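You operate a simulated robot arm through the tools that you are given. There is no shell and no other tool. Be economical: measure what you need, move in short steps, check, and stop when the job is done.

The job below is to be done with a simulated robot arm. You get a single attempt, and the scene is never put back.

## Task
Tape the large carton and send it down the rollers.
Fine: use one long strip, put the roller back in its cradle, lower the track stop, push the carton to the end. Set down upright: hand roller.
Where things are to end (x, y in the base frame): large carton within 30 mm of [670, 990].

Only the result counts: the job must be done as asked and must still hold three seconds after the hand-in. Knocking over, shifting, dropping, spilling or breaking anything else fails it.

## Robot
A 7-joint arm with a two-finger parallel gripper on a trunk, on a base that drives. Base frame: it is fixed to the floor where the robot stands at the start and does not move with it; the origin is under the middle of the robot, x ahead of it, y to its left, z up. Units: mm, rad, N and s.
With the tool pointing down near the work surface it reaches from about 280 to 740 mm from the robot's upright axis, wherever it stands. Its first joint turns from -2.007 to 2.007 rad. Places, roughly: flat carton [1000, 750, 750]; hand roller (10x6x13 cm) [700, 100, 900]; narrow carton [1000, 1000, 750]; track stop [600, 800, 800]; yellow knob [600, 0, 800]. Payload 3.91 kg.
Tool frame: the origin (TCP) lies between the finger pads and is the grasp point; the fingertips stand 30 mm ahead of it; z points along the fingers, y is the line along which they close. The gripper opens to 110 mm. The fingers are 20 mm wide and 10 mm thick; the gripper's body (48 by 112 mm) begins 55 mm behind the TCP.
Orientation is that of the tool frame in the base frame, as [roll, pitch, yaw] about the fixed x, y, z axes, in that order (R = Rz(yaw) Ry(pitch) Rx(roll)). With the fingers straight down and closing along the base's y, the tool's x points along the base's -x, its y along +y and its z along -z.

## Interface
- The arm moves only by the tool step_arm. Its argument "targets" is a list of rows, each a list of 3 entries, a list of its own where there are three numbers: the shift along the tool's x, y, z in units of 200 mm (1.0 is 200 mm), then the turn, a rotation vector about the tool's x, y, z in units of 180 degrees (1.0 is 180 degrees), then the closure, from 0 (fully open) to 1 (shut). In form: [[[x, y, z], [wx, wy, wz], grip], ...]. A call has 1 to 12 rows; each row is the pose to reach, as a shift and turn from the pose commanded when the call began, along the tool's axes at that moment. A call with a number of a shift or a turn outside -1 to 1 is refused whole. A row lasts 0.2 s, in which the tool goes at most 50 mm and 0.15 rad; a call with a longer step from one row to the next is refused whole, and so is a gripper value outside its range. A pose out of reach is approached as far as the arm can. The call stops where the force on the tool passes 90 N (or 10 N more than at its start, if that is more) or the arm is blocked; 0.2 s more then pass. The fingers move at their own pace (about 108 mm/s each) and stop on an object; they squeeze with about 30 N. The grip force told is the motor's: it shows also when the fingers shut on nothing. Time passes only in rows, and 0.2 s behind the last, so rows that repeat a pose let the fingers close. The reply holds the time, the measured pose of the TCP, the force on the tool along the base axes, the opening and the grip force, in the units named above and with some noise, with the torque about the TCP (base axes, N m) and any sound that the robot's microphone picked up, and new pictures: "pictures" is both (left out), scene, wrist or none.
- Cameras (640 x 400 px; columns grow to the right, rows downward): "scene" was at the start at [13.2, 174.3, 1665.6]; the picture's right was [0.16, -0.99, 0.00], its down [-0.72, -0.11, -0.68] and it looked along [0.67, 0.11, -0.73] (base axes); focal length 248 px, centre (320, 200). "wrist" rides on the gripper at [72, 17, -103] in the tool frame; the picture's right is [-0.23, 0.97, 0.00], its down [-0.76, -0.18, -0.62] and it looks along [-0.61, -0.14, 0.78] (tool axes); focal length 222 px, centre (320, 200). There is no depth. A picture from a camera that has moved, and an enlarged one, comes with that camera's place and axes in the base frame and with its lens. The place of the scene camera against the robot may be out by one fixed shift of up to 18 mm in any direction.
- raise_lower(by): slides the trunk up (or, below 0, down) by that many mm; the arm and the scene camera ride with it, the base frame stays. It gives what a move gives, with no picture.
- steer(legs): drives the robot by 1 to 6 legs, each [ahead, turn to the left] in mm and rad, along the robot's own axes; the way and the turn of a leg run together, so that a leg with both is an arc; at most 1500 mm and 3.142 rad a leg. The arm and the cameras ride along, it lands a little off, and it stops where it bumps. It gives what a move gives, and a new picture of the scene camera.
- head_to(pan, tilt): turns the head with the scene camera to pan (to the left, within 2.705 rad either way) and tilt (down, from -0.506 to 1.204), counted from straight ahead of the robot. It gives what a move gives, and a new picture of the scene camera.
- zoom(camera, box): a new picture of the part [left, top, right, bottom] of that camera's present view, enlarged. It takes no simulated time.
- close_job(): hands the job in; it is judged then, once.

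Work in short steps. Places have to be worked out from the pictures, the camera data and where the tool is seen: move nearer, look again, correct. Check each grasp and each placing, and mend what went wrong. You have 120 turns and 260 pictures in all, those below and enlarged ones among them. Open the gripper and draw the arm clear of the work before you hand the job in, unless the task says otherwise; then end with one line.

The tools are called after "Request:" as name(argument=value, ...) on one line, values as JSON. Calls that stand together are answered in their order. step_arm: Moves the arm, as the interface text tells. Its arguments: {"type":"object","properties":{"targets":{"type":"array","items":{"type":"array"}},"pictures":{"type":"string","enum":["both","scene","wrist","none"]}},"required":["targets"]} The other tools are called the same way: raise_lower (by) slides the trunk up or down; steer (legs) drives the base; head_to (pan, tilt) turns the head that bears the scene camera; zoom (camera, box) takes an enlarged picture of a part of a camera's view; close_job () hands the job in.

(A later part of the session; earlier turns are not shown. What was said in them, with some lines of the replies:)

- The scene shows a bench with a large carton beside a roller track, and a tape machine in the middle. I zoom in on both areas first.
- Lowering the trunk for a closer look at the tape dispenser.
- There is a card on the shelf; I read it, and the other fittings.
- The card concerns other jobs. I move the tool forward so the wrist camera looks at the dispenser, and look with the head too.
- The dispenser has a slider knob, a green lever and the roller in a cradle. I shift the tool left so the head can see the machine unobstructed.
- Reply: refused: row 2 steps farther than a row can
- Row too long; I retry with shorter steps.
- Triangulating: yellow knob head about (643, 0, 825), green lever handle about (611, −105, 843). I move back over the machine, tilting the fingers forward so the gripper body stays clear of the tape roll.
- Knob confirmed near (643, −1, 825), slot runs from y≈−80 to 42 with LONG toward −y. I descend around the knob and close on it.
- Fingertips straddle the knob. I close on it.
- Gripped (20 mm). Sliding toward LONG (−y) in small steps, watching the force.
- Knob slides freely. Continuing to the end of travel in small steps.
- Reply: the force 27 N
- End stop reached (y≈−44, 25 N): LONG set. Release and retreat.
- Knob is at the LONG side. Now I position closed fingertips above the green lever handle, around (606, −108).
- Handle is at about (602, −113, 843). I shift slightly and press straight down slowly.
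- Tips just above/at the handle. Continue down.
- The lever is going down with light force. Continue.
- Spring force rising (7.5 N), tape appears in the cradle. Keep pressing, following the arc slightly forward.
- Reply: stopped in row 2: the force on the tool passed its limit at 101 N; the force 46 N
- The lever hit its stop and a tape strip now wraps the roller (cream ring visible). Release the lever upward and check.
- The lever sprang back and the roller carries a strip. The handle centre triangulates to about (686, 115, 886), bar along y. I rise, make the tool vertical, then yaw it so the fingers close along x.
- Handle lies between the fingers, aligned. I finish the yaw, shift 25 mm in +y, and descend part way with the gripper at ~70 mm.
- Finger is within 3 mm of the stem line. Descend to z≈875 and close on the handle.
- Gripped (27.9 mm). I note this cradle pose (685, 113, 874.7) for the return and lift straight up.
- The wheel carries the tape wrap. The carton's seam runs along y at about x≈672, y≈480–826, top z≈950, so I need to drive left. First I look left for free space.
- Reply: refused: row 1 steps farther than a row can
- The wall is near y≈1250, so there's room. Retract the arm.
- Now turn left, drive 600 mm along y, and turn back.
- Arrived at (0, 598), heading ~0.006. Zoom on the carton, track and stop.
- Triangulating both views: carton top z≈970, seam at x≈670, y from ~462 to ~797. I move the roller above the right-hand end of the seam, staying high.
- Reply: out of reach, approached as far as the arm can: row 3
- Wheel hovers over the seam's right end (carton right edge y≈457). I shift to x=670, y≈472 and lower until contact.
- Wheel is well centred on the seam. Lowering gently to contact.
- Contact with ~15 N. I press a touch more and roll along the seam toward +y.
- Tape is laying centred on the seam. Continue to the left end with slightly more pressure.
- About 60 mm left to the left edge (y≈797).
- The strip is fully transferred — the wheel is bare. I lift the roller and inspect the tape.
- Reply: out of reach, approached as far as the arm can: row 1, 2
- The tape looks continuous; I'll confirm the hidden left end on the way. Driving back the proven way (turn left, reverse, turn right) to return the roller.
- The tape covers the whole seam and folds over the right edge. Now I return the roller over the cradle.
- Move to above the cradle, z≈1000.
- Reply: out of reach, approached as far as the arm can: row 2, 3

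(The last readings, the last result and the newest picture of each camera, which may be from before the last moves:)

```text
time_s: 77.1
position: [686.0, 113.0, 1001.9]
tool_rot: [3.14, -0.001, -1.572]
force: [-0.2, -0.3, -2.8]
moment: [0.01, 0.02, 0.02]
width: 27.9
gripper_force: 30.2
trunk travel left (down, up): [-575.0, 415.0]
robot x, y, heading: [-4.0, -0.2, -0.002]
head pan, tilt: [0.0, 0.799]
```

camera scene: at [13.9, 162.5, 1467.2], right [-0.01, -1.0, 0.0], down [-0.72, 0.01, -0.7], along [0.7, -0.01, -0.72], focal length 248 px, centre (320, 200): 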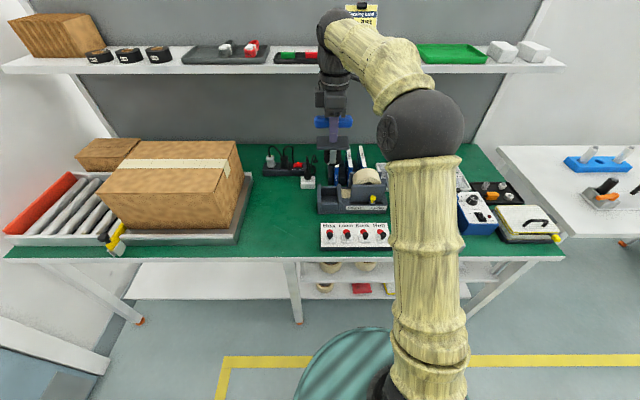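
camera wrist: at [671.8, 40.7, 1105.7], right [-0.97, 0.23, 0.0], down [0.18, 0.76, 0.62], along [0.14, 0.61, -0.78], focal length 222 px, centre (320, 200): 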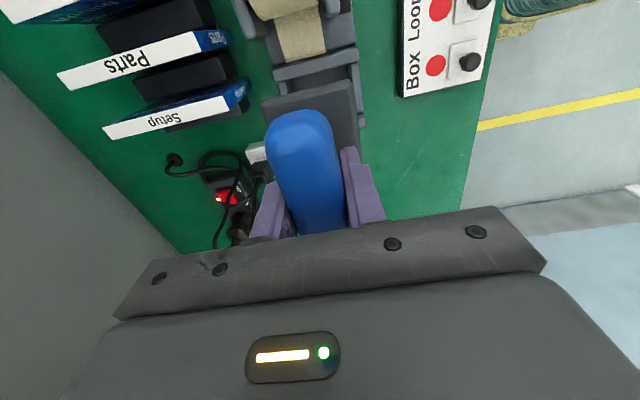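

Alignment within ~1 mm of the original grasp pose. Lowering into the cradle in stages.

Request:
step_arm(targets=[[[-0.004, 0.003, 0.12], [0, 0, 0], 1], [[-0.005, 0.003, 0.24], [0, 0, 0], 1], [[-0.005, 0.003, 0.34], [0, 0, 0], 1]], pictures="wrist")

Request:
zoom(camera="scene", box=[280, 130, 400, 220])

```text
time_s: 77.9
position: [686.9, 113.8, 934.0]
tool_rot: [3.139, -0.004, -1.57]
force: [-0.1, -0.1, -1.9]
moment: [0.02, -0.02, -0.03]
width: 28.0
gripper_force: 30.6
trunk travel left (down, up): [-575.0, 415.0]
robot x, y, heading: [-3.7, -1.4, -0.007]
head pan, tilt: [0.0, 0.799]
camera wrist: at [670.2, 42.0, 1038.0], right [-0.97, 0.23, 0.0], down [0.18, 0.76, 0.62], along [0.14, 0.6, -0.78], focal length 222 px, centre (320, 200)
```

wrist: 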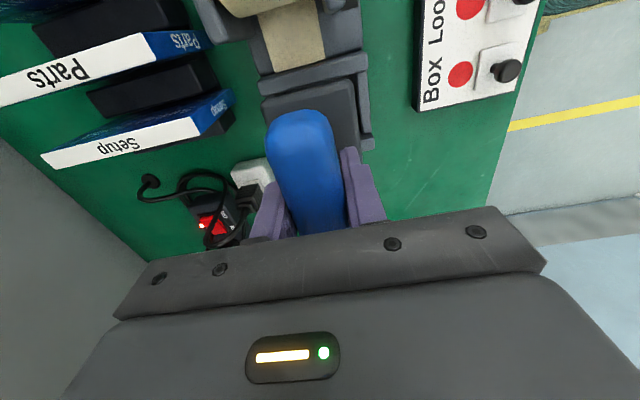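

```text
4.44 times, centred on (340, 175) of scene
camera zoom: at [14.1, 162.4, 1467.2], right [-0.01, -1.0, 0.0], down [-0.72, 0.01, -0.7], along [0.7, -0.01, -0.72], focal length 1101 px, centre (231, 311)
```

zoom: 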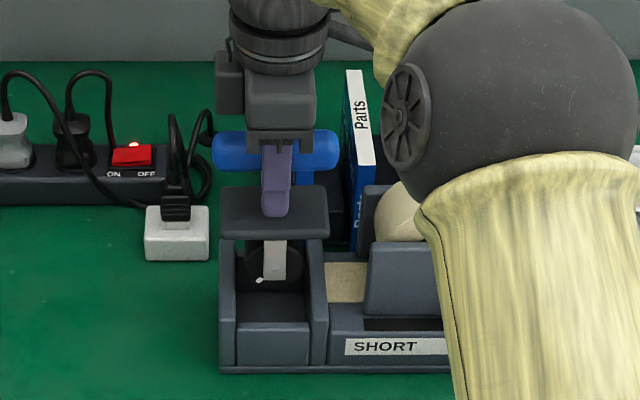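

Looks aligned. Continue in small steps.

Request:
step_arm(targets=[[[0, 0, 0.07], [0, 0, 0], 1], [[0, 0, 0.14], [0, 0, 0], 1], [[0, 0, 0.2], [0, 0, 0], 1], [[0, 0, 0.25], [0, 0, 0], 1]], pictures="none")

Request:
zoom(camera="scene", box=[280, 130, 400, 220])

```text
time_s: 78.9
position: [686.3, 114.2, 881.7]
tool_rot: [3.139, -0.002, -1.571]
force: [-0.5, 0.1, -2.5]
moment: [0.0, -0.01, -0.01]
width: 27.7
gripper_force: 30.7
trunk travel left (down, up): [-575.0, 415.0]
robot x, y, heading: [-1.5, 0.7, -0.01]
head pan, tilt: [0.0, 0.799]
```

```text
4.44 times, centred on (340, 175) of scene
camera zoom: at [14.1, 162.4, 1467.2], right [-0.01, -1.0, 0.0], down [-0.72, 0.01, -0.7], along [0.7, -0.01, -0.72], focal length 1101 px, centre (231, 311)
```

zoom: 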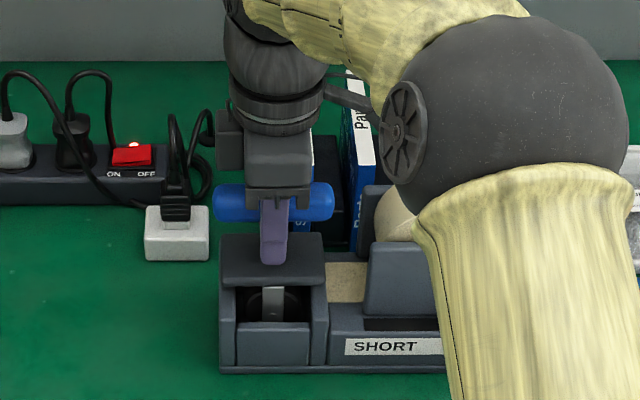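

Nearly seated, no contact force. Lower the last millimetres.

Request:
step_arm(targets=[[[0, 0, 0.015], [0, 0, 0], 1], [[0, 0, 0.03], [0, 0, 0], 1], [[0, 0, 0.04], [0, 0, 0], 1]], pictures="none")

```text
time_s: 79.7
position: [685.6, 115.1, 874.8]
tool_rot: [3.139, -0.002, -1.571]
force: [0.5, 0.0, -2.5]
moment: [0.01, 0.01, 0.02]
width: 27.7
gripper_force: 29.5
trunk travel left (down, up): [-575.0, 415.0]
robot x, y, heading: [-6.2, -0.3, -0.009]
head pan, tilt: [0.0, 0.799]
```

Still carrying its weight; lower a bit more until contact.

Request:
step_arm(targets=[[[0, 0, 0.01], [0, 0, 0], 1], [[0, 0, 0.02], [0, 0, 0], 1], [[0, 0, 0.02], [0, 0, 0], 1]], pictures="none")

Request:
zoom(camera="scene", box=[280, 130, 400, 220])

```text
time_s: 80.5
position: [686.5, 114.6, 870.8]
tool_rot: [3.141, -0.001, -1.571]
force: [-0.2, -0.6, -2.5]
moment: [-0.01, 0.0, -0.02]
width: 27.8
gripper_force: 30.0
trunk travel left (down, up): [-575.0, 415.0]
robot x, y, heading: [-3.4, 0.9, -0.01]
head pan, tilt: [0.0, 0.799]
```

```text
4.44 times, centred on (340, 175) of scene
camera zoom: at [14.0, 162.4, 1467.2], right [-0.01, -1.0, 0.0], down [-0.72, 0.01, -0.7], along [0.7, -0.01, -0.72], focal length 1101 px, centre (231, 311)
```

zoom: 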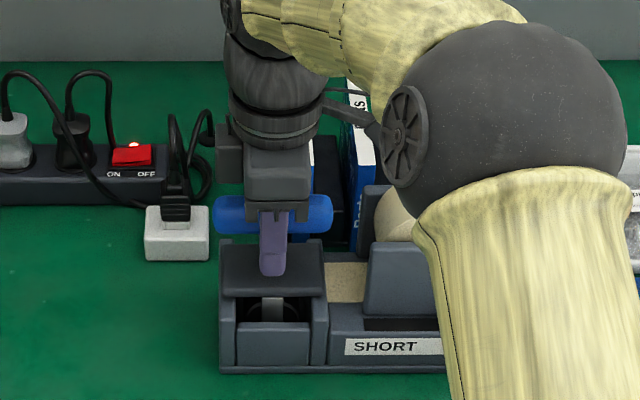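

Within ~2 mm of the seat. Continue 1 mm steps.

Request:
step_arm(targets=[[[0, 0, 0.006], [0, 0, 0], 1], [[0, 0, 0.012], [0, 0, 0], 1], [[0, 0, 0.018], [0, 0, 0], 1], [[0, 0, 0.018], [0, 0, 0], 1]], pictures="none")

```text
time_s: 81.5
position: [684.8, 115.1, 868.9]
tool_rot: [-3.142, -0.001, -1.571]
force: [2.0, 0.3, 3.8]
moment: [0.25, 0.13, -0.05]
width: 27.8
gripper_force: 30.0
trunk travel left (down, up): [-575.0, 415.0]
robot x, y, heading: [-4.2, 1.1, -0.009]
head pan, tilt: [0.0, 0.799]
```

Seated (contact 4 N). Release with a modest opening and check before lifting.

Request:
step_arm(targets=[[[0, 0, 0], [0, 0, 0], 0.6], [[0, 0, 0], [0, 0, 0], 0.36], [[0, 0, -0.1], [0, 0, 0], 0.36], [[0, 0, -0.3], [0, 0, 0], 0.36], [[0, 0, -0.5], [0, 0, 0], 0.36], [[0, 0, -0.7], [0, 0, 0], 0.36]], pictures="wrist")

Request:
zoom(camera="scene", box=[280, 130, 400, 220])

```text
time_s: 82.9
position: [684.7, 113.7, 1007.4]
tool_rot: [3.139, -0.003, -1.572]
force: [0.2, -1.1, 1.0]
moment: [0.0, 0.01, 0.05]
width: 70.3
gripper_force: 0.0
trunk travel left (down, up): [-575.0, 415.0]
robot x, y, heading: [-3.1, 1.9, -0.006]
head pan, tilt: [0.0, 0.799]
camera wrist: at [668.8, 42.9, 1112.5], right [-0.97, 0.23, 0.0], down [0.18, 0.76, 0.62], along [0.14, 0.61, -0.78], focal length 222 px, centre (320, 200)
```

wrist: 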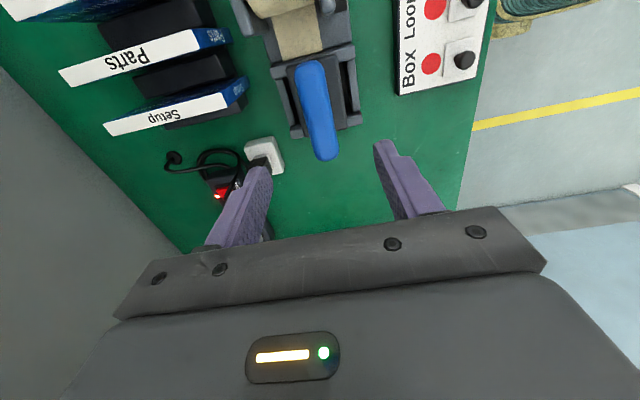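

```text
4.44 times, centred on (340, 175) of scene
camera zoom: at [13.5, 162.4, 1467.2], right [-0.01, -1.0, 0.0], down [-0.72, 0.01, -0.7], along [0.7, -0.01, -0.72], focal length 1101 px, centre (231, 311)
```

zoom: 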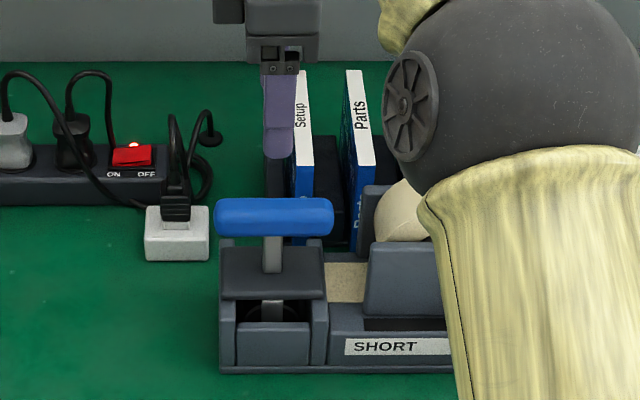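

Roller is back upright in its cradle. Retract the arm and drive left again.

Request:
step_arm(targets=[[[0, 0.1, -0.2], [0, 0, 0], 0], [[0, 0.3, -0.35], [0, 0, 0], 0], [[0, 0.53, -0.4], [0, 0, 0], 0], [[0, 0.76, -0.45], [0, 0, 0], 0], [[0, 0.99, -0.45], [0, 0, 0], 0]], pictures="none")

Request:
step_arm(targets=[[[0, 0.2, 0], [0, 0, 0], 0], [[0, 0.38, 0], [0, 0, 0], 0]], pictures="none")

Request:
steer(legs=[[0, 1.5788], [660, 0], [0, -1.5708]])

Request:
head_to(pan=0.0, tilt=0.85)

Request:
zoom(camera="scene", box=[220, 120, 400, 240])

```text
time_s: 84.1
position: [485.1, 115.0, 1099.2]
tool_rot: [-3.141, -0.002, -1.569]
force: [-0.1, 0.4, 0.1]
moment: [0.0, -0.05, 0.0]
width: 110.2
gripper_force: 0.0
trunk travel left (down, up): [-575.0, 415.0]
robot x, y, heading: [-5.7, 3.5, -0.008]
head pan, tilt: [0.0, 0.799]
```

```text
time_s: 84.7
position: [411.2, 115.4, 1098.3]
tool_rot: [3.141, -0.002, -1.57]
force: [0.6, -0.1, 0.4]
moment: [0.0, 0.02, 0.0]
width: 110.0
gripper_force: 0.0
trunk travel left (down, up): [-575.0, 415.0]
robot x, y, heading: [-2.2, 2.0, -0.009]
head pan, tilt: [0.0, 0.799]
```

```text
time_s: 100.0
position: [411.7, 781.0, 1097.6]
tool_rot: [3.14, -0.002, -1.561]
force: [-0.5, 0.4, -0.6]
moment: [-0.01, 0.02, 0.0]
width: 109.8
gripper_force: 0.0
trunk travel left (down, up): [-575.0, 415.0]
robot x, y, heading: [-0.1, 662.4, 0.009]
head pan, tilt: [0.0, 0.799]
camera scene: at [13.3, 824.6, 1467.3], right [0.0, -1.0, 0.0], down [-0.72, 0.0, -0.7], along [0.7, 0.0, -0.72], focal length 248 px, centre (320, 200)
```

scene: 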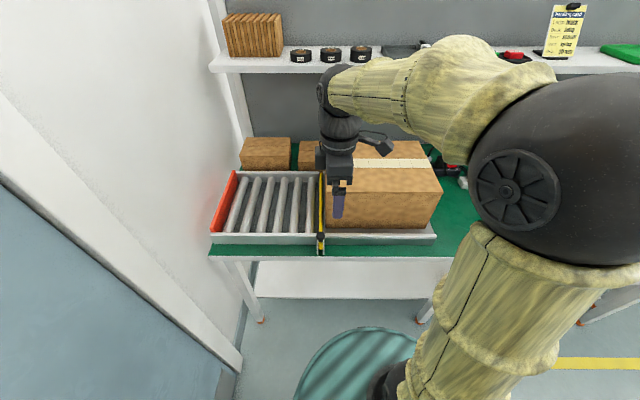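

```text
time_s: 100.6
position: [413.8, 781.6, 1096.8]
tool_rot: [-3.141, -0.002, -1.56]
force: [-0.6, -0.7, 0.2]
moment: [0.02, 0.0, 0.01]
width: 110.1
gripper_force: 0.1
trunk travel left (down, up): [-575.0, 415.0]
robot x, y, heading: [-3.4, 663.0, 0.002]
head pan, tilt: [0.0, 0.85]
camera scene: at [10.9, 824.6, 1463.2], right [0.0, -1.0, 0.0], down [-0.75, 0.0, -0.66], along [0.66, 0.0, -0.75], focal length 248 px, centre (320, 200)
```

scene: 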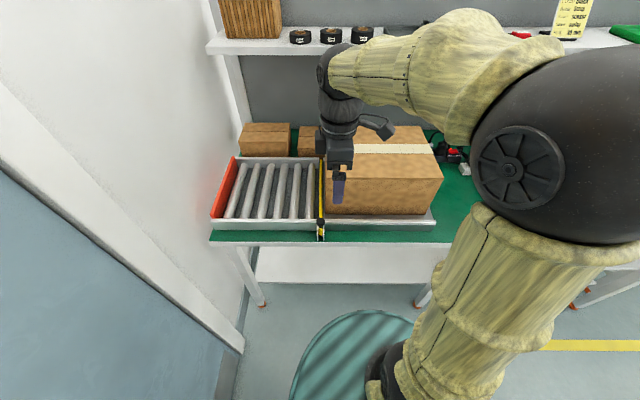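

```text
3.33 times, centred on (310, 180) of scene
camera zoom: at [10.9, 824.6, 1463.2], right [0.0, -1.0, 0.0], down [-0.75, 0.0, -0.66], along [0.66, 0.0, -0.75], focal length 826 px, centre (353, 267)
```

zoom: 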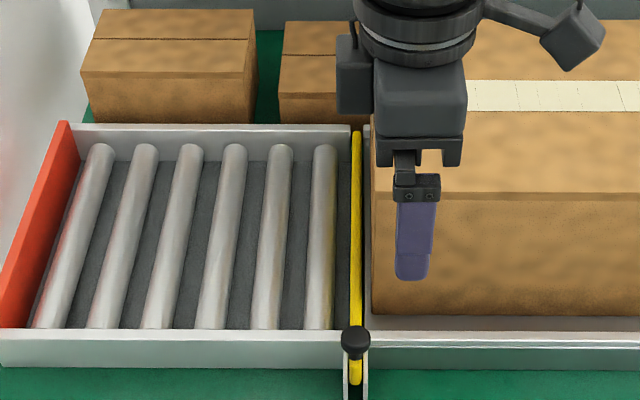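

Let me view the stop up close with the wrist camera.

Request:
step_arm(targets=[[[-0.12, -0.12, 0.12], [0, 0, 0], 0.5], [[-0.24, -0.24, 0.24], [0, 0, 0], 1], [[-0.36, -0.36, 0.36], [0, 0, 0], 1], [[-0.445, -0.435, 0.485], [0, 0, 0], 1]], pictures="both")

Request:
zoom(camera="wrist", box=[200, 0, 460, 200])

Request:
zoom(camera="scene", box=[270, 150, 370, 250])

```text
time_s: 101.6
position: [498.2, 870.6, 1000.6]
tool_rot: [3.138, -0.002, -1.56]
force: [-0.2, -0.1, 1.3]
moment: [-0.01, 0.03, 0.01]
width: 0.0
gripper_force: 29.9
trunk travel left (down, up): [-575.0, 415.0]
robot x, y, heading: [-1.3, 661.3, 0.004]
head pan, tilt: [0.0, 0.85]
camera scene: at [11.5, 825.0, 1463.2], right [0.0, -1.0, 0.0], down [-0.75, 0.0, -0.66], along [0.66, 0.0, -0.75], focal length 248 px, centre (320, 200)
camera wrist: at [483.3, 799.3, 1105.3], right [-0.98, 0.22, 0.0], down [0.17, 0.77, 0.62], along [0.13, 0.61, -0.78], focal length 222 px, centre (320, 200)
```

scene: 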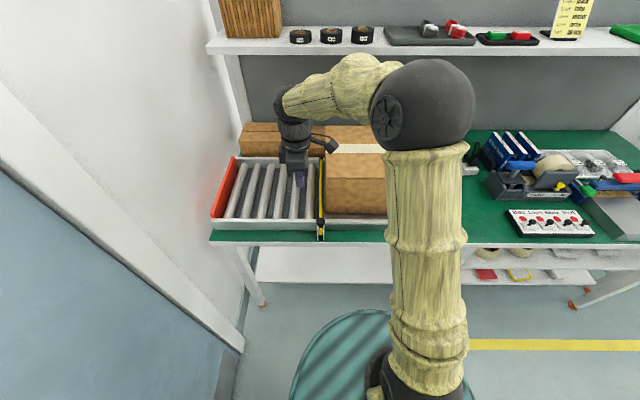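
wrist: 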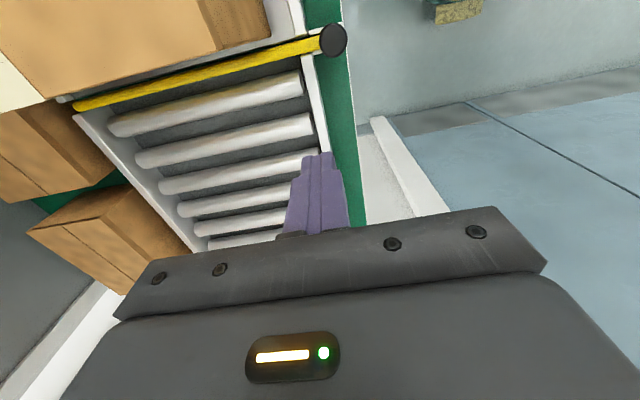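

```text
2.00 times, centred on (330, 100) of wrist
camera zoom: at [483.3, 799.3, 1105.3], right [-0.98, 0.22, 0.0], down [0.17, 0.77, 0.62], along [0.13, 0.61, -0.78], focal length 444 px, centre (300, 400)
```

zoom: 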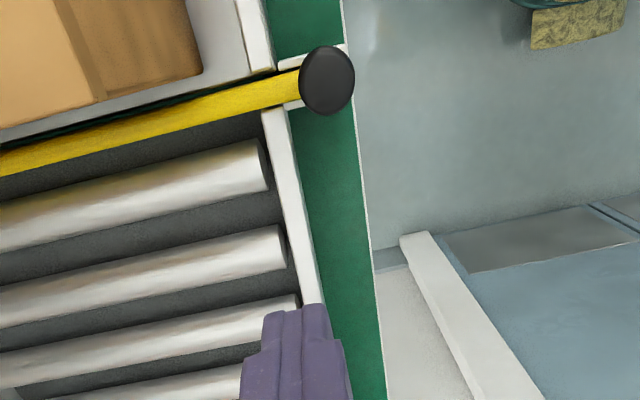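

```text
4.00 times, centred on (320, 200) of scene
camera zoom: at [11.5, 825.0, 1463.2], right [0.0, -1.0, 0.0], down [-0.75, 0.0, -0.66], along [0.66, 0.0, -0.75], focal length 991 px, centre (320, 200)
```

zoom: 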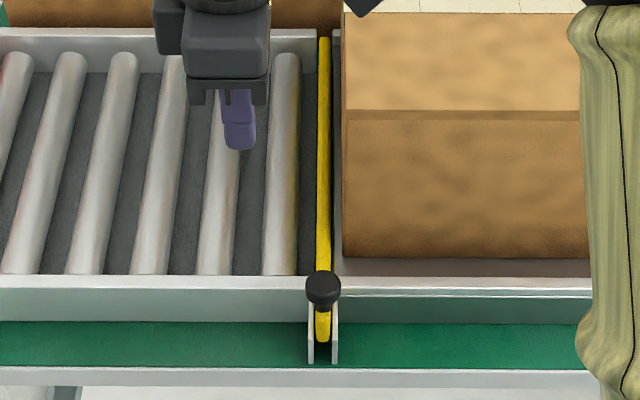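

Track-stop knob triangulates to about (471, 815, 838) at the front end of the yellow bar. I position closed fingers above it.

Request:
step_arm(targets=[[[0.14, 0.08, 0.1], [0, 0, 0.0035], 1], [[0.278, 0.15, 0.2], [0, 0, 0.0035], 1], [[0.278, 0.15, 0.4], [0, 0, 0.0035], 1], [[0.278, 0.15, 0.5], [0, 0, 0.0035], 1]], pictures="both")

Request:
zoom(camera="scene", box=[270, 160, 370, 250])

```text
time_s: 102.6
position: [469.7, 816.3, 900.6]
tool_rot: [3.141, -0.001, -1.57]
force: [-0.1, 1.3, -0.4]
moment: [-0.01, 0.02, 0.01]
width: 0.0
gripper_force: 29.8
trunk travel left (down, up): [-575.0, 415.0]
robot x, y, heading: [-3.5, 663.8, 0.003]
head pan, tilt: [0.0, 0.85]
camera scene: at [11.3, 824.8, 1463.2], right [0.0, -1.0, 0.0], down [-0.75, 0.0, -0.66], along [0.66, 0.0, -0.75], focal length 248 px, centre (320, 200)
camera wrist: at [453.2, 743.6, 1005.2], right [-0.97, 0.23, 0.0], down [0.18, 0.76, 0.62], along [0.14, 0.61, -0.78], focal length 222 px, centre (320, 200)
```

scene: 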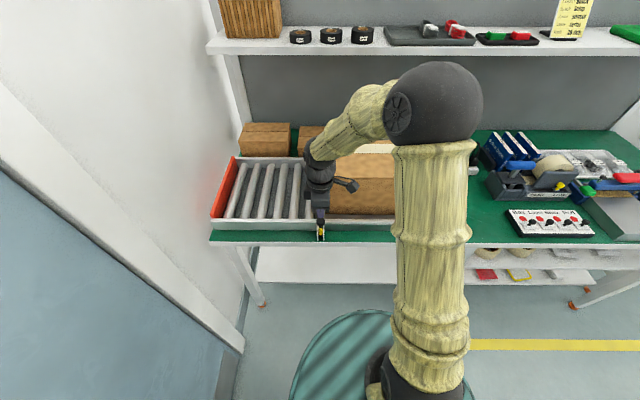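
wrist: 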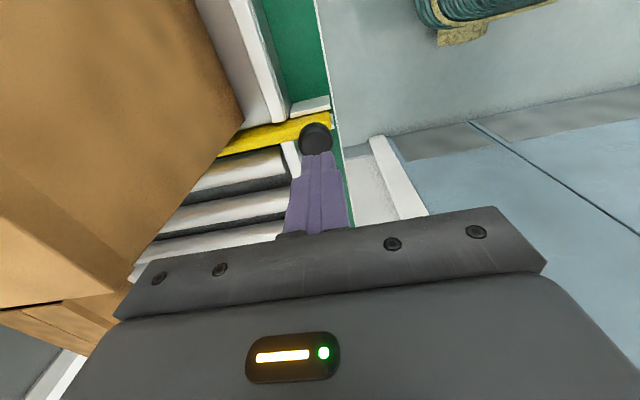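

```text
4.44 times, centred on (320, 205) of scene
camera zoom: at [11.3, 824.8, 1463.2], right [0.0, -1.0, 0.0], down [-0.75, 0.0, -0.66], along [0.66, 0.0, -0.75], focal length 1101 px, centre (320, 178)
```

zoom: 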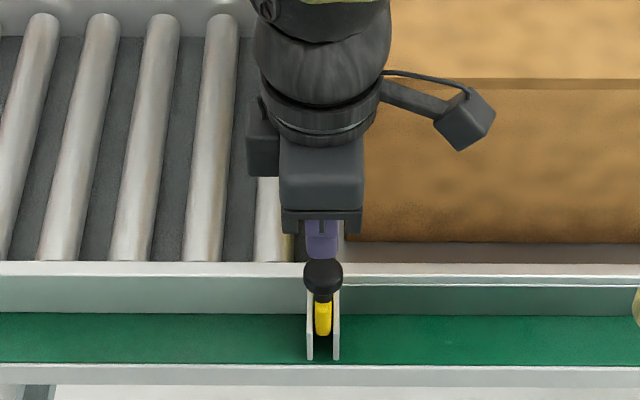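

Aligned above the knob. Pressing down slowly.

Request:
step_arm(targets=[[[0.01, -0.005, 0.05], [0, 0, 0], 1], [[0.01, -0.005, 0.1], [0, 0, 0], 1], [[0.01, -0.005, 0.15], [0, 0, 0], 1], [[0.01, -0.005, 0.2], [0, 0, 0], 1]], pictures="none")

Request:
zoom(camera="scene", box=[270, 160, 370, 250])

```text
time_s: 103.6
position: [470.2, 813.0, 860.0]
tool_rot: [3.142, -0.003, -1.57]
force: [-0.8, -0.1, -0.5]
moment: [0.04, -0.01, 0.01]
width: 0.3
gripper_force: 29.4
trunk travel left (down, up): [-575.0, 415.0]
robot x, y, heading: [-3.9, 662.7, 0.005]
head pan, tilt: [0.0, 0.85]
```

```text
4.44 times, centred on (320, 205) of scene
camera zoom: at [11.1, 824.6, 1463.2], right [0.0, -1.0, 0.0], down [-0.75, 0.0, -0.66], along [0.66, 0.0, -0.75], focal length 1101 px, centre (320, 178)
```

zoom: 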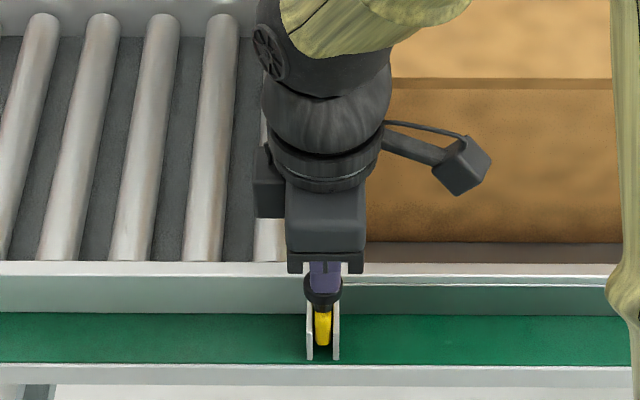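

The knob is moving down with almost no force. Continue.

Request:
step_arm(targets=[[[0, 0, 0.05], [0, 0, 0], 1], [[0, 0, 0.1], [0, 0, 0], 1], [[0, 0, 0.15], [0, 0, 0], 1], [[0, 0, 0.2], [0, 0, 0], 1]], pictures="wrist")

Request:
zoom(camera="scene", box=[270, 160, 370, 250])

```text
time_s: 104.4
position: [470.0, 813.5, 847.6]
tool_rot: [-3.117, 0.003, -1.569]
force: [-21.4, -8.0, 55.3]
moment: [-0.14, 0.49, 0.11]
width: 0.0
gripper_force: 29.3
trunk travel left (down, up): [-575.0, 415.0]
robot x, y, heading: [-1.1, 663.1, 0.004]
head pan, tilt: [0.0, 0.85]
stopped in row 3: the force on the tool passed its limit at 105 N (the readings are from after the stop); the commanded pose is now the measured one
camera wrist: at [452.0, 740.7, 952.3], right [-0.97, 0.23, -0.02], down [0.16, 0.76, 0.63], along [0.16, 0.61, -0.78], focal length 222 px, centre (320, 200)
```

wrist: 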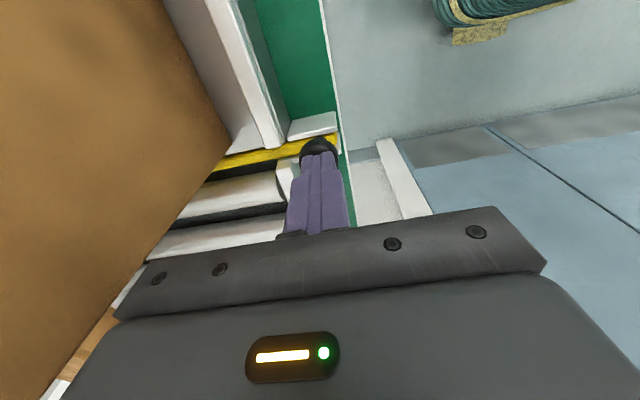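

```text
4.44 times, centred on (320, 205) of scene
camera zoom: at [3.4, 822.2, 1464.3], right [0.0, -1.0, 0.0], down [-0.75, 0.0, -0.66], along [0.66, 0.0, -0.75], focal length 1101 px, centre (320, 178)
```

zoom: 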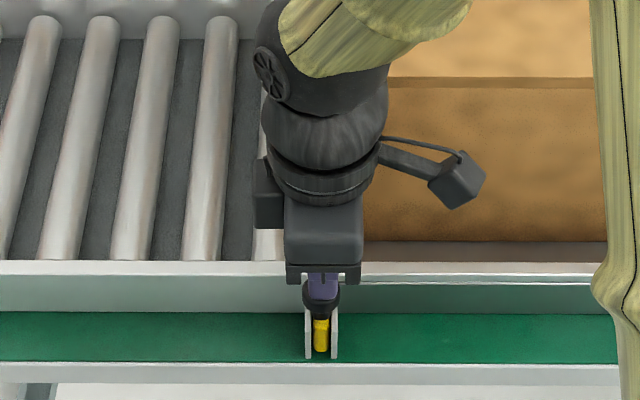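

It bottomed out (tip z≈817). I lift to see whether it stays down and how it lies relative to the rollers.

Request:
step_arm(targets=[[[0, 0, -0.1], [0, 0, 0], 1], [[0, 0, -0.3], [0, 0, 0], 1], [[0, 0, -0.5], [0, 0, 0], 1], [[-0.2, -0.05, -0.6], [0, 0, 0], 1], [[-0.35, -0.1, -0.75], [0, 0, 0], 1]], pictures="wrist")

Request:
zoom(camera="scene", box=[270, 150, 370, 250])

Request:
zoom(camera="wrist", box=[60, 0, 360, 190])

```text
time_s: 105.6
position: [492.6, 884.8, 992.4]
tool_rot: [-3.125, 0.003, -1.571]
force: [0.3, 0.3, 0.2]
moment: [0.01, 0.0, -0.02]
width: 0.0
gripper_force: 30.1
trunk travel left (down, up): [-575.0, 415.0]
robot x, y, heading: [-1.1, 658.9, 0.001]
head pan, tilt: [0.0, 0.85]
camera wrist: at [474.9, 812.3, 1096.6], right [-0.97, 0.23, -0.02], down [0.17, 0.76, 0.63], along [0.15, 0.61, -0.78], focal length 222 px, centre (320, 200)
```

wrist: 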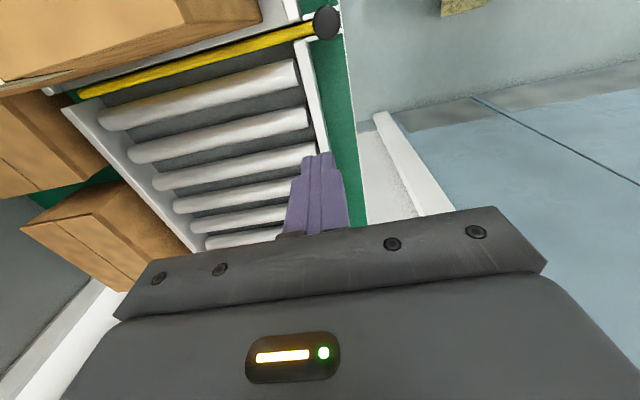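

```text
4.00 times, centred on (320, 200) of scene
camera zoom: at [11.2, 825.2, 1463.1], right [0.0, -1.0, 0.0], down [-0.75, 0.0, -0.66], along [0.66, 0.0, -0.75], focal length 991 px, centre (320, 200)
```

zoom: 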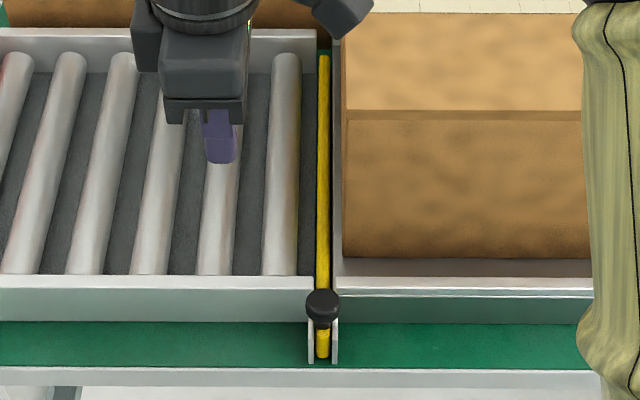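

```text
2.11 times, centred on (210, 95) of wrist
camera zoom: at [474.9, 812.3, 1096.6], right [-0.97, 0.23, -0.02], down [0.17, 0.76, 0.63], along [0.15, 0.61, -0.78], focal length 468 px, centre (552, 421)
```

zoom: 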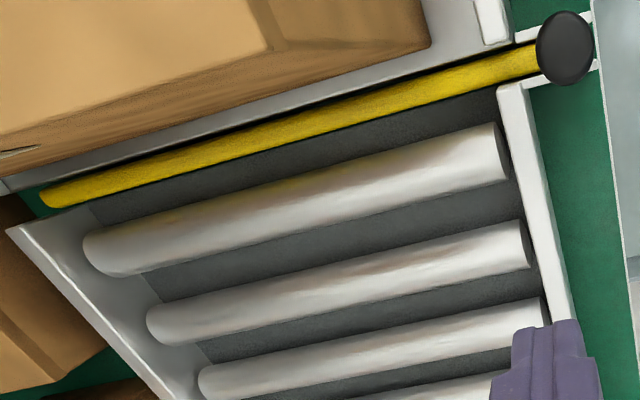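

The bar dropped ~25 mm onto the bottom of its bracket and stays down. Now I raise the arm and move over to the carton's right side (y≈425), gripper open so two fingers push.

Request:
step_arm(targets=[[[0, 0, -0.2], [-0.0053, 0, 0], 0.5], [[0, 0, -0.4], [-0.0053, 0, 0], 0], [[0.2, -0.08, -0.45], [-0.0053, 0, 0], 0], [[0.42, -0.14, -0.45], [-0.0053, 0, 0], 0], [[0.64, -0.2, -0.45], [-0.0053, 0, 0], 0], [[0.86, -0.26, -0.45], [-0.0053, 0, 0], 0], [[1, -0.4, -0.45], [-0.0053, 0, 0], 0]], pictures="none")

Request:
step_arm(targets=[[[0.22, -0.05, 0], [0, 0, 0], 0], [[0.44, -0.1, 0], [0, 0, 0], 0], [[0.66, -0.15, 0], [0, 0, 0], 0], [[0.88, -0.2, 0], [0, 0, 0], 0], [[1, -0.35, 0], [0, 0, 0], 0]], pictures="none")

Request:
step_arm(targets=[[[0.18, -0.05, 0.05], [0, 0, 0], 0], [[0.34, -0.13, 0.1], [0, 0, 0], 0], [[0.34, -0.13, 0.22], [0, 0, 0], 0]], pictures="both")

```text
time_s: 107.2
position: [571.8, 682.3, 1084.6]
tool_rot: [3.141, 0.003, -1.57]
force: [-0.2, -0.7, -0.5]
moment: [0.0, 0.02, 0.02]
width: 110.0
gripper_force: 0.0
trunk travel left (down, up): [-575.0, 415.0]
robot x, y, heading: [-3.0, 664.1, 0.0]
head pan, tilt: [0.0, 0.85]
```

```text
time_s: 108.4
position: [642.3, 484.1, 1082.8]
tool_rot: [3.141, 0.003, -1.572]
force: [-0.2, 0.2, 0.3]
moment: [-0.04, -0.01, -0.01]
width: 110.0
gripper_force: 0.1
trunk travel left (down, up): [-575.0, 415.0]
robot x, y, heading: [-0.9, 663.2, 0.003]
head pan, tilt: [0.0, 0.85]
```

```text
time_s: 109.2
position: [667.5, 415.6, 1037.3]
tool_rot: [3.141, 0.003, -1.572]
force: [-0.5, 0.2, 0.5]
moment: [0.0, -0.02, 0.01]
width: 110.0
gripper_force: 0.0
out of reach, approached as far as the arm can: row 2
trunk travel left (down, up): [-575.0, 415.0]
robot x, y, heading: [-2.5, 663.6, 0.001]
head pan, tilt: [0.0, 0.85]
camera scene: at [11.9, 824.1, 1463.2], right [0.0, -1.0, 0.0], down [-0.75, 0.0, -0.66], along [0.66, 0.0, -0.75], focal length 248 px, centre (320, 200)
camera wrist: at [651.1, 343.4, 1141.9], right [-0.97, 0.23, 0.0], down [0.18, 0.76, 0.63], along [0.14, 0.61, -0.78], focal length 222 px, centre (320, 200)
```

scene: 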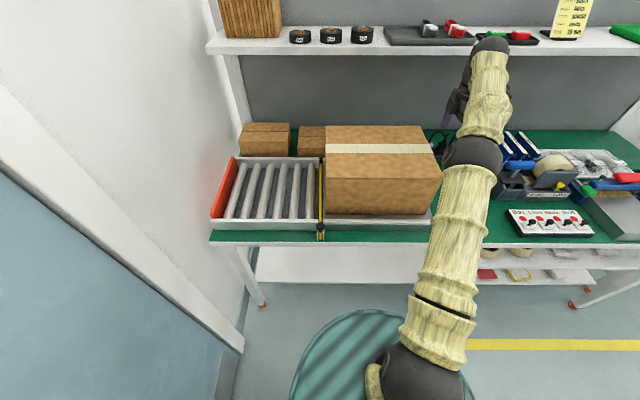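
wrist: 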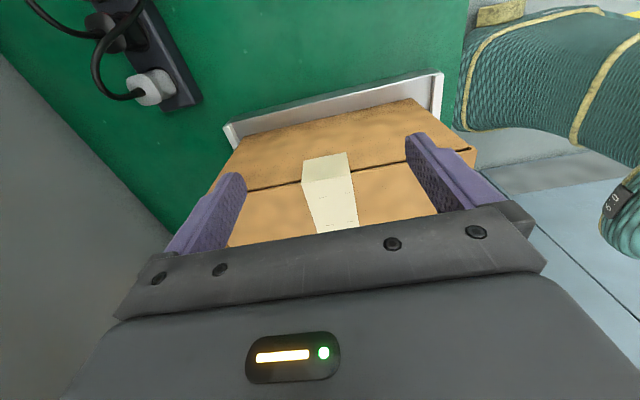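

Fingers sit just right of the carton. Descend to z≈922 and approach to contact.

Request:
step_arm(targets=[[[0, 0, 0.2], [0, 0, 0], 0], [[0, 0, 0.4], [0, 0, 0], 0], [[0, -0.01, 0.575], [0, 0, 0], 0], [[-0.08, -0.015, 0.575], [0, 0, 0], 0], [[-0.15, -0.015, 0.575], [0, 0, 0], 0]], pictures="wrist")

```text
time_s: 110.4
position: [669.4, 447.1, 923.4]
tool_rot: [-3.139, 0.002, -1.569]
force: [0.3, 0.1, 0.9]
moment: [0.0, -0.03, -0.03]
width: 110.0
gripper_force: 0.1
trunk travel left (down, up): [-575.0, 415.0]
robot x, y, heading: [-5.2, 661.2, 0.001]
head pan, tilt: [0.0, 0.85]
camera wrist: at [653.6, 373.9, 1028.0], right [-0.97, 0.23, 0.0], down [0.18, 0.76, 0.62], along [0.14, 0.61, -0.78], focal length 222 px, centre (320, 200)
```

wrist: 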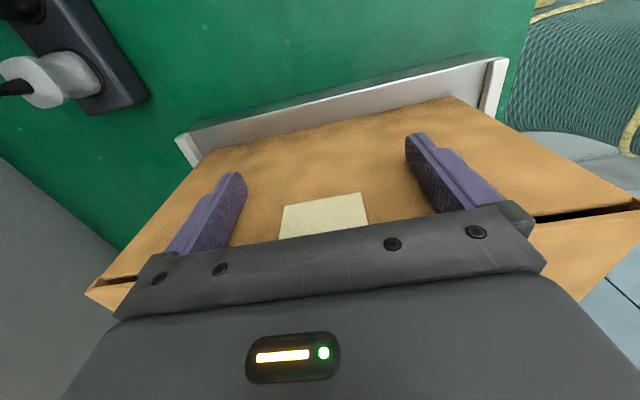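

At the face, no contact yet. Push gently 50 mm and watch force at the lowered stop.

Request:
step_arm(targets=[[[-0.05, 0, 0], [0, 0, 0], 0], [[-0.1, 0, 0], [0, 0, 0], 0], [[-0.15, 0, 0], [0, 0, 0], 0], [[-0.2, 0, 0], [0, 0, 0], 0], [[-0.25, 0, 0], [0, 0, 0], 0]], pictures="both")

```text
time_s: 111.6
position: [670.2, 496.0, 923.8]
tool_rot: [3.142, 0.004, -1.571]
force: [-1.1, -4.3, -1.0]
moment: [-0.02, 0.06, -0.13]
width: 110.1
gripper_force: 0.1
trunk travel left (down, up): [-575.0, 415.0]
robot x, y, heading: [-1.3, 661.1, 0.004]
head pan, tilt: [0.0, 0.85]
camera scene: at [11.0, 824.0, 1463.3], right [0.0, -1.0, 0.0], down [-0.75, 0.0, -0.66], along [0.66, 0.0, -0.75], focal length 248 px, centre (320, 200)
camera wrist: at [653.6, 423.7, 1027.8], right [-0.97, 0.23, 0.0], down [0.18, 0.76, 0.63], along [0.14, 0.61, -0.78], focal length 222 px, centre (320, 200)
```

scene: 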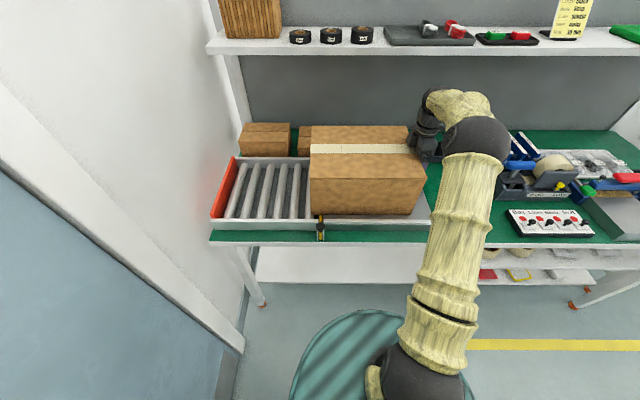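
wrist: 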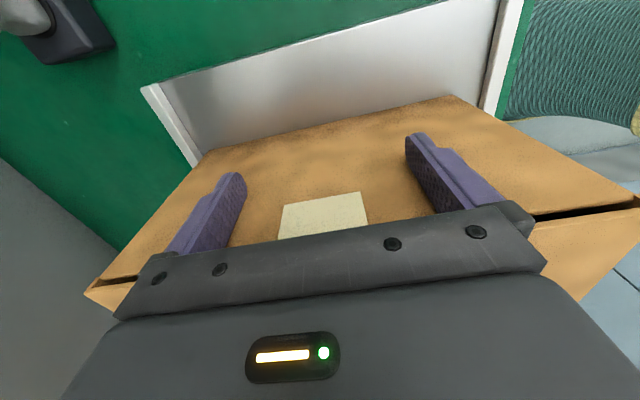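

The carton clears the stop with only ~4 N. Continue pushing at modest speed.

Request:
step_arm(targets=[[[-0.08, 0, 0], [0, 0, 0], 0], [[-0.17, 0, 0], [0, 0, 0], 0], [[-0.26, 0, 0], [0, 0, 0], 0], [[-0.35, 0, 0], [0, 0, 0], 0], [[-0.44, 0, 0], [0, 0, 0], 0], [[-0.53, 0, 0], [0, 0, 0], 0], [[-0.62, 0, 0], [0, 0, 0], 0], [[-0.71, 0, 0], [0, 0, 0], 0], [[-0.8, 0, 0], [0, 0, 0], 0], [[-0.88, 0, 0], [0, 0, 0], 0], [[-0.94, 0, 0], [0, 0, 0], 0]], pictures="both")

```text
time_s: 114.0
position: [669.7, 686.4, 924.9]
tool_rot: [-3.14, 0.004, -1.569]
force: [0.9, -0.2, 0.7]
moment: [-0.02, 0.04, -0.03]
width: 109.8
gripper_force: 0.0
trunk travel left (down, up): [-575.0, 415.0]
robot x, y, heading: [-0.6, 664.6, 0.002]
head pan, tilt: [0.0, 0.85]
camera scene: at [10.9, 824.9, 1463.2], right [0.0, -1.0, 0.0], down [-0.75, 0.0, -0.66], along [0.66, 0.0, -0.75], focal length 248 px, centre (320, 200)
camera wrist: at [653.7, 613.0, 1029.1], right [-0.97, 0.23, 0.0], down [0.18, 0.76, 0.63], along [0.14, 0.61, -0.78], focal length 222 px, centre (320, 200)
```

scene: 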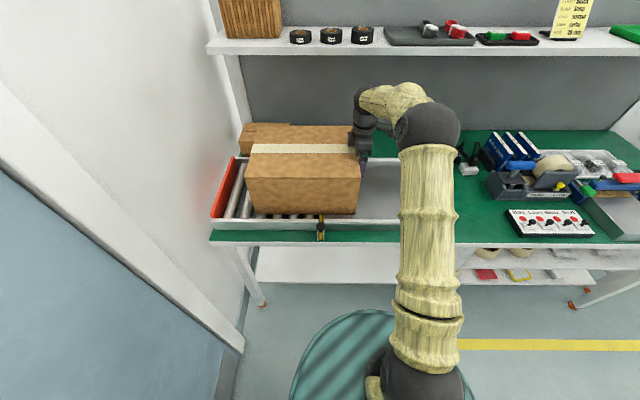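
wrist: 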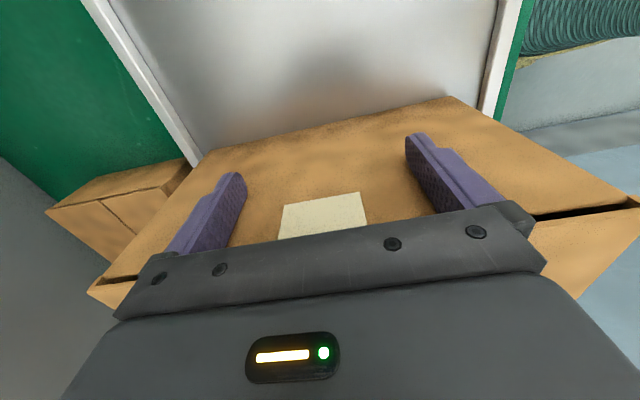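

Carton centre now ≈867; ~120 mm to go. Push on, slowing near the end.

Request:
step_arm(targets=[[[-0.06, 0, 0], [0, 0, 0], 0], [[-0.13, 0, 0], [0, 0, 0], 0], [[-0.2, 0, 0], [0, 0, 0], 0], [[-0.27, 0, 0], [0, 0, 0], 0], [[-0.34, 0, 0], [0, 0, 0], 0], [[-0.4, 0, 0], [0, 0, 0], 0], [[-0.45, 0, 0], [0, 0, 0], 0], [[-0.49, 0, 0], [0, 0, 0], 0], [[-0.52, 0, 0], [0, 0, 0], 0]], pictures="both")

Request:
zoom(camera="scene", box=[190, 100, 390, 250])

```text
time_s: 116.0
position: [669.6, 789.3, 925.1]
tool_rot: [3.141, 0.003, -1.568]
force: [-0.1, 0.6, -0.5]
moment: [-0.01, -0.01, -0.02]
width: 109.9
gripper_force: 0.1
trunk travel left (down, up): [-575.0, 415.0]
robot x, y, heading: [-0.8, 662.1, 0.009]
head pan, tilt: [0.0, 0.85]
camera scene: at [10.9, 824.8, 1463.2], right [0.0, -1.0, 0.0], down [-0.75, 0.0, -0.66], along [0.66, 0.0, -0.75], focal length 248 px, centre (320, 200)
camera wrist: at [653.2, 716.7, 1029.0], right [-0.97, 0.23, 0.0], down [0.18, 0.76, 0.62], along [0.14, 0.61, -0.78], focal length 222 px, centre (320, 200)
```

scene: 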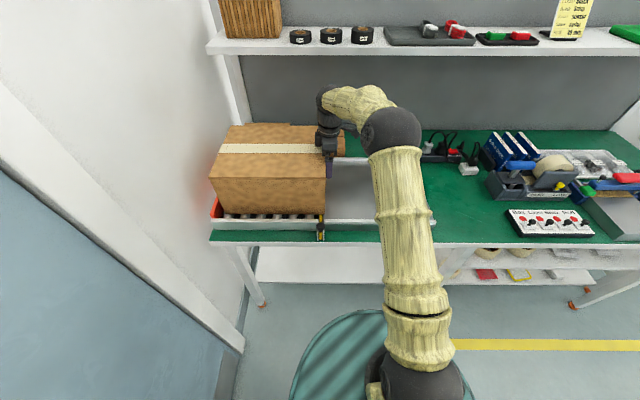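
wrist: 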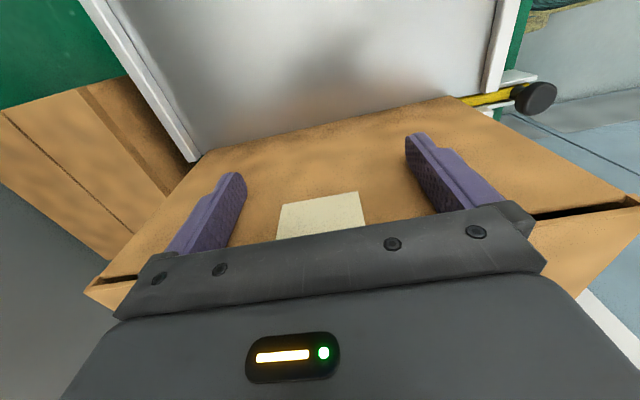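

```text
2.67 times, centred on (290, 175) of scene
camera zoom: at [10.9, 824.8, 1463.2], right [0.0, -1.0, 0.0], down [-0.75, 0.0, -0.66], along [0.66, 0.0, -0.75], focal length 661 px, centre (400, 267)
```

zoom: 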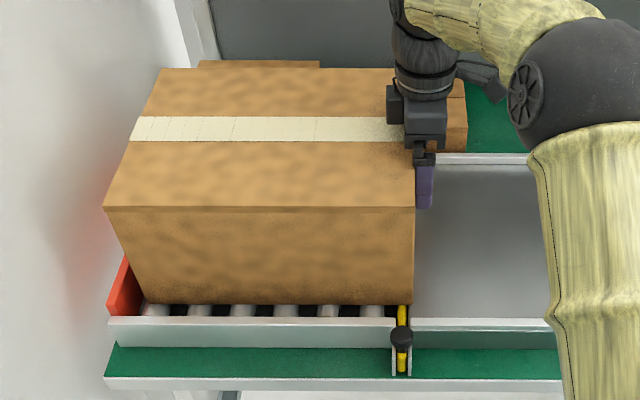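

Carton centre ≈970 and a small gap to the red end plate remains. Push ~18 mm more, slowly.

Request:
step_arm(targets=[[[-0.03, 0, 0], [0, 0, 0], 0], [[-0.06, 0, 0], [0, 0, 0], 0], [[-0.09, 0, 0], [0, 0, 0], 0], [[-0.09, 0, 0], [0, 0, 0], 0]], pictures="none")

Request:
zoom(camera="scene", box=[190, 100, 390, 250])

```text
time_s: 117.0
position: [669.3, 807.4, 925.1]
tool_rot: [-3.14, 0.002, -1.57]
force: [0.3, 0.6, 0.1]
moment: [0.01, -0.02, 0.03]
width: 110.2
gripper_force: 0.0
trunk travel left (down, up): [-575.0, 415.0]
robot x, y, heading: [0.8, 659.1, 0.007]
head pan, tilt: [0.0, 0.85]
```

```text
2.67 times, centred on (290, 175) of scene
camera zoom: at [11.0, 824.6, 1463.2], right [0.0, -1.0, 0.0], down [-0.75, 0.0, -0.66], along [0.66, 0.0, -0.75], focal length 661 px, centre (400, 267)
```

zoom: 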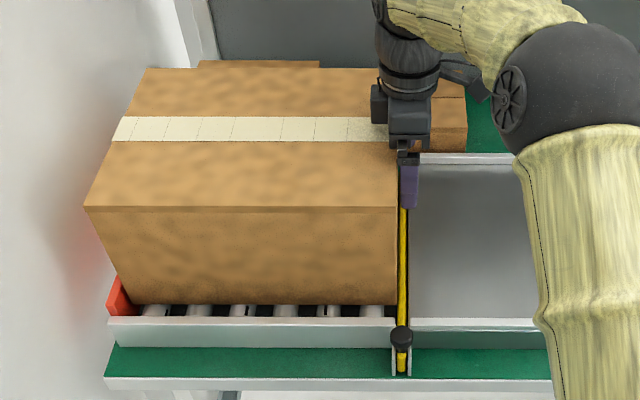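

Nearly at the end plate. Push in small steps until contact with it.

Request:
step_arm(targets=[[[-0.015, 0, 0], [0, 0, 0], 0], [[-0.03, 0, 0], [0, 0, 0], 0], [[-0.045, 0, 0], [0, 0, 0], 0], [[-0.045, 0, 0], [0, 0, 0], 0]], pictures="none")

Request:
zoom(camera="scene", box=[190, 100, 390, 250])

```text
time_s: 118.0
position: [669.6, 814.5, 923.6]
tool_rot: [-3.141, 0.002, -1.571]
force: [0.0, -3.1, -0.3]
moment: [-0.05, -0.01, -0.15]
width: 109.8
gripper_force: 0.0
trunk travel left (down, up): [-575.0, 415.0]
robot x, y, heading: [-2.0, 660.4, 0.006]
head pan, tilt: [0.0, 0.85]
```

```text
2.67 times, centred on (290, 175) of scene
camera zoom: at [10.9, 824.2, 1463.3], right [0.0, -1.0, 0.0], down [-0.75, 0.0, -0.66], along [0.66, 0.0, -0.75], focal length 661 px, centre (400, 267)
```

zoom: 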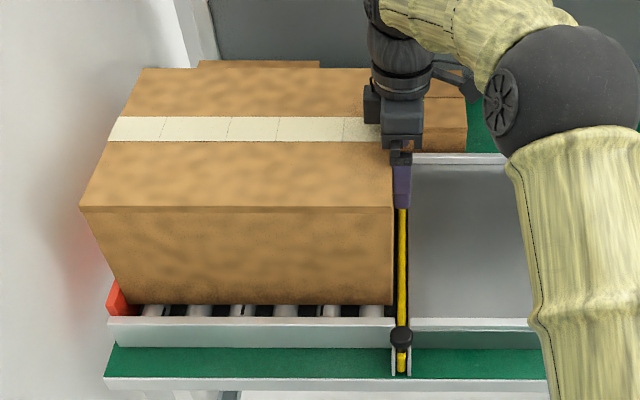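

Force −3 N now; test with another few mm whether it's against the end plate.

Request:
step_arm(targets=[[[-0.015, 0, 0], [0, 0, 0], 0], [[-0.03, 0, 0], [0, 0, 0], 0], [[-0.03, 0, 0], [0, 0, 0], 0]], pictures="none")

Request:
zoom(camera="scene", box=[190, 100, 390, 250])

```text
time_s: 118.8
position: [669.0, 816.3, 927.7]
tool_rot: [3.141, 0.0, -1.575]
force: [-7.9, -28.4, 3.3]
moment: [0.39, 0.6, 0.11]
width: 110.0
gripper_force: 0.1
trunk travel left (down, up): [-575.0, 415.0]
robot x, y, heading: [-1.3, 661.8, 0.007]
head pan, tilt: [0.0, 0.85]
```

```text
2.67 times, centred on (290, 175) of scene
camera zoom: at [9.8, 820.4, 1463.8], right [0.0, -1.0, 0.0], down [-0.75, 0.0, -0.66], along [0.66, 0.0, -0.75], focal length 661 px, centre (400, 267)
```

zoom: 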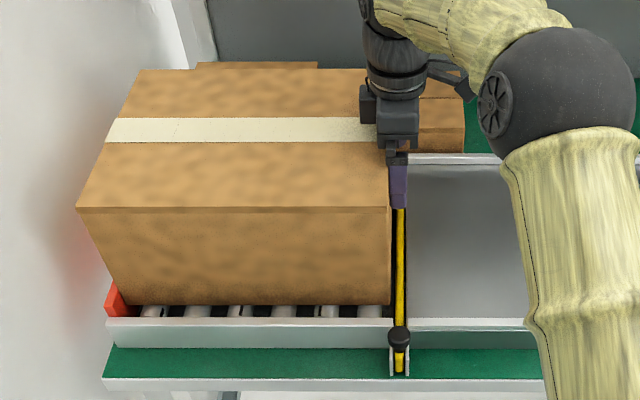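

It is against the end plate (28 N). Back off in −y, then raise and retract the arm.

Request:
step_arm(targets=[[[0.05, 0, 0], [0, 0, 0], 0], [[0.2, 0, 0], [0, 0, 0], 0], [[0.35, 0, -0.1], [0, 0, 0], 0], [[0.35, 0, -0.34], [0, 0, 0], 0], [[0.35, 0, -0.58], [0, 0, 0], 0], [[0.35, 0.2, -0.68], [0, 0, 0], 0], [[0.35, 0.43, -0.75], [0, 0, 0], 0], [[0.35, 0.67, -0.75], [0, 0, 0], 0], [[0.5, 0.85, -0.75], [0, 0, 0], 0], [[0.7, 0.98, -0.75], [0, 0, 0], 0]], pictures="scene")

Request:
zoom(camera="scene", box=[190, 100, 390, 250])

```text
time_s: 121.0
position: [474.5, 680.0, 1076.4]
tool_rot: [-3.138, 0.0, -1.567]
force: [0.1, 0.1, -0.5]
moment: [0.0, 0.01, -0.01]
width: 110.0
gripper_force: 0.0
trunk travel left (down, up): [-575.0, 415.0]
robot x, y, heading: [-3.0, 666.6, 0.006]
head pan, tilt: [0.0, 0.85]
camera scene: at [10.4, 824.1, 1463.3], right [0.0, -1.0, 0.0], down [-0.75, 0.0, -0.66], along [0.66, 0.0, -0.75], focal length 248 px, centre (320, 200)
```

scene: 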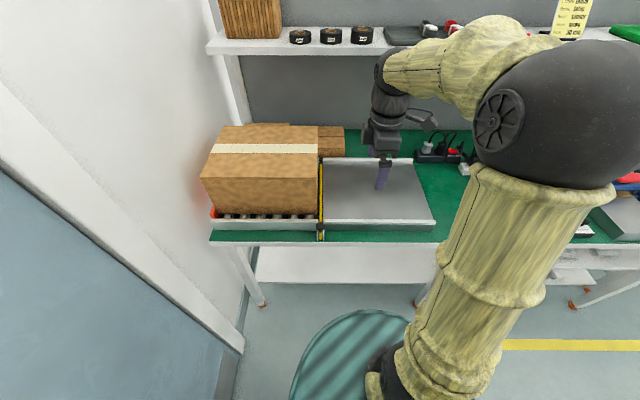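

```text
2.67 times, centred on (290, 175) of scene
camera zoom: at [10.4, 824.1, 1463.3], right [0.0, -1.0, 0.0], down [-0.75, 0.0, -0.66], along [0.66, 0.0, -0.75], focal length 661 px, centre (400, 267)
```

zoom: 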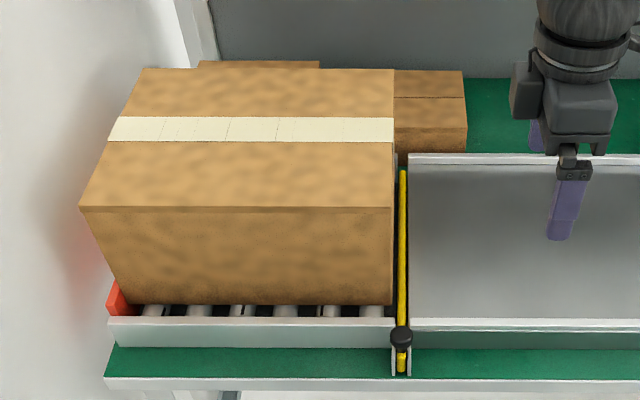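

Carton sits at about (668, 993), taped, against the end plate. The stop is down, the roller is upright in its cradle, and the arm is clear with the gripper open. Handing in.

Request:
close_job()

```text
The job is handed in.
```

The large carton is taped along its full seam with one long strip and pushed against the end plate, at about (668, 993) by the cameras. The track stop is lowered and stayed down. The hand roller is upright in its cradle, and I saw nothing else disturbed. The job is handed in; I have not seen the verdict.
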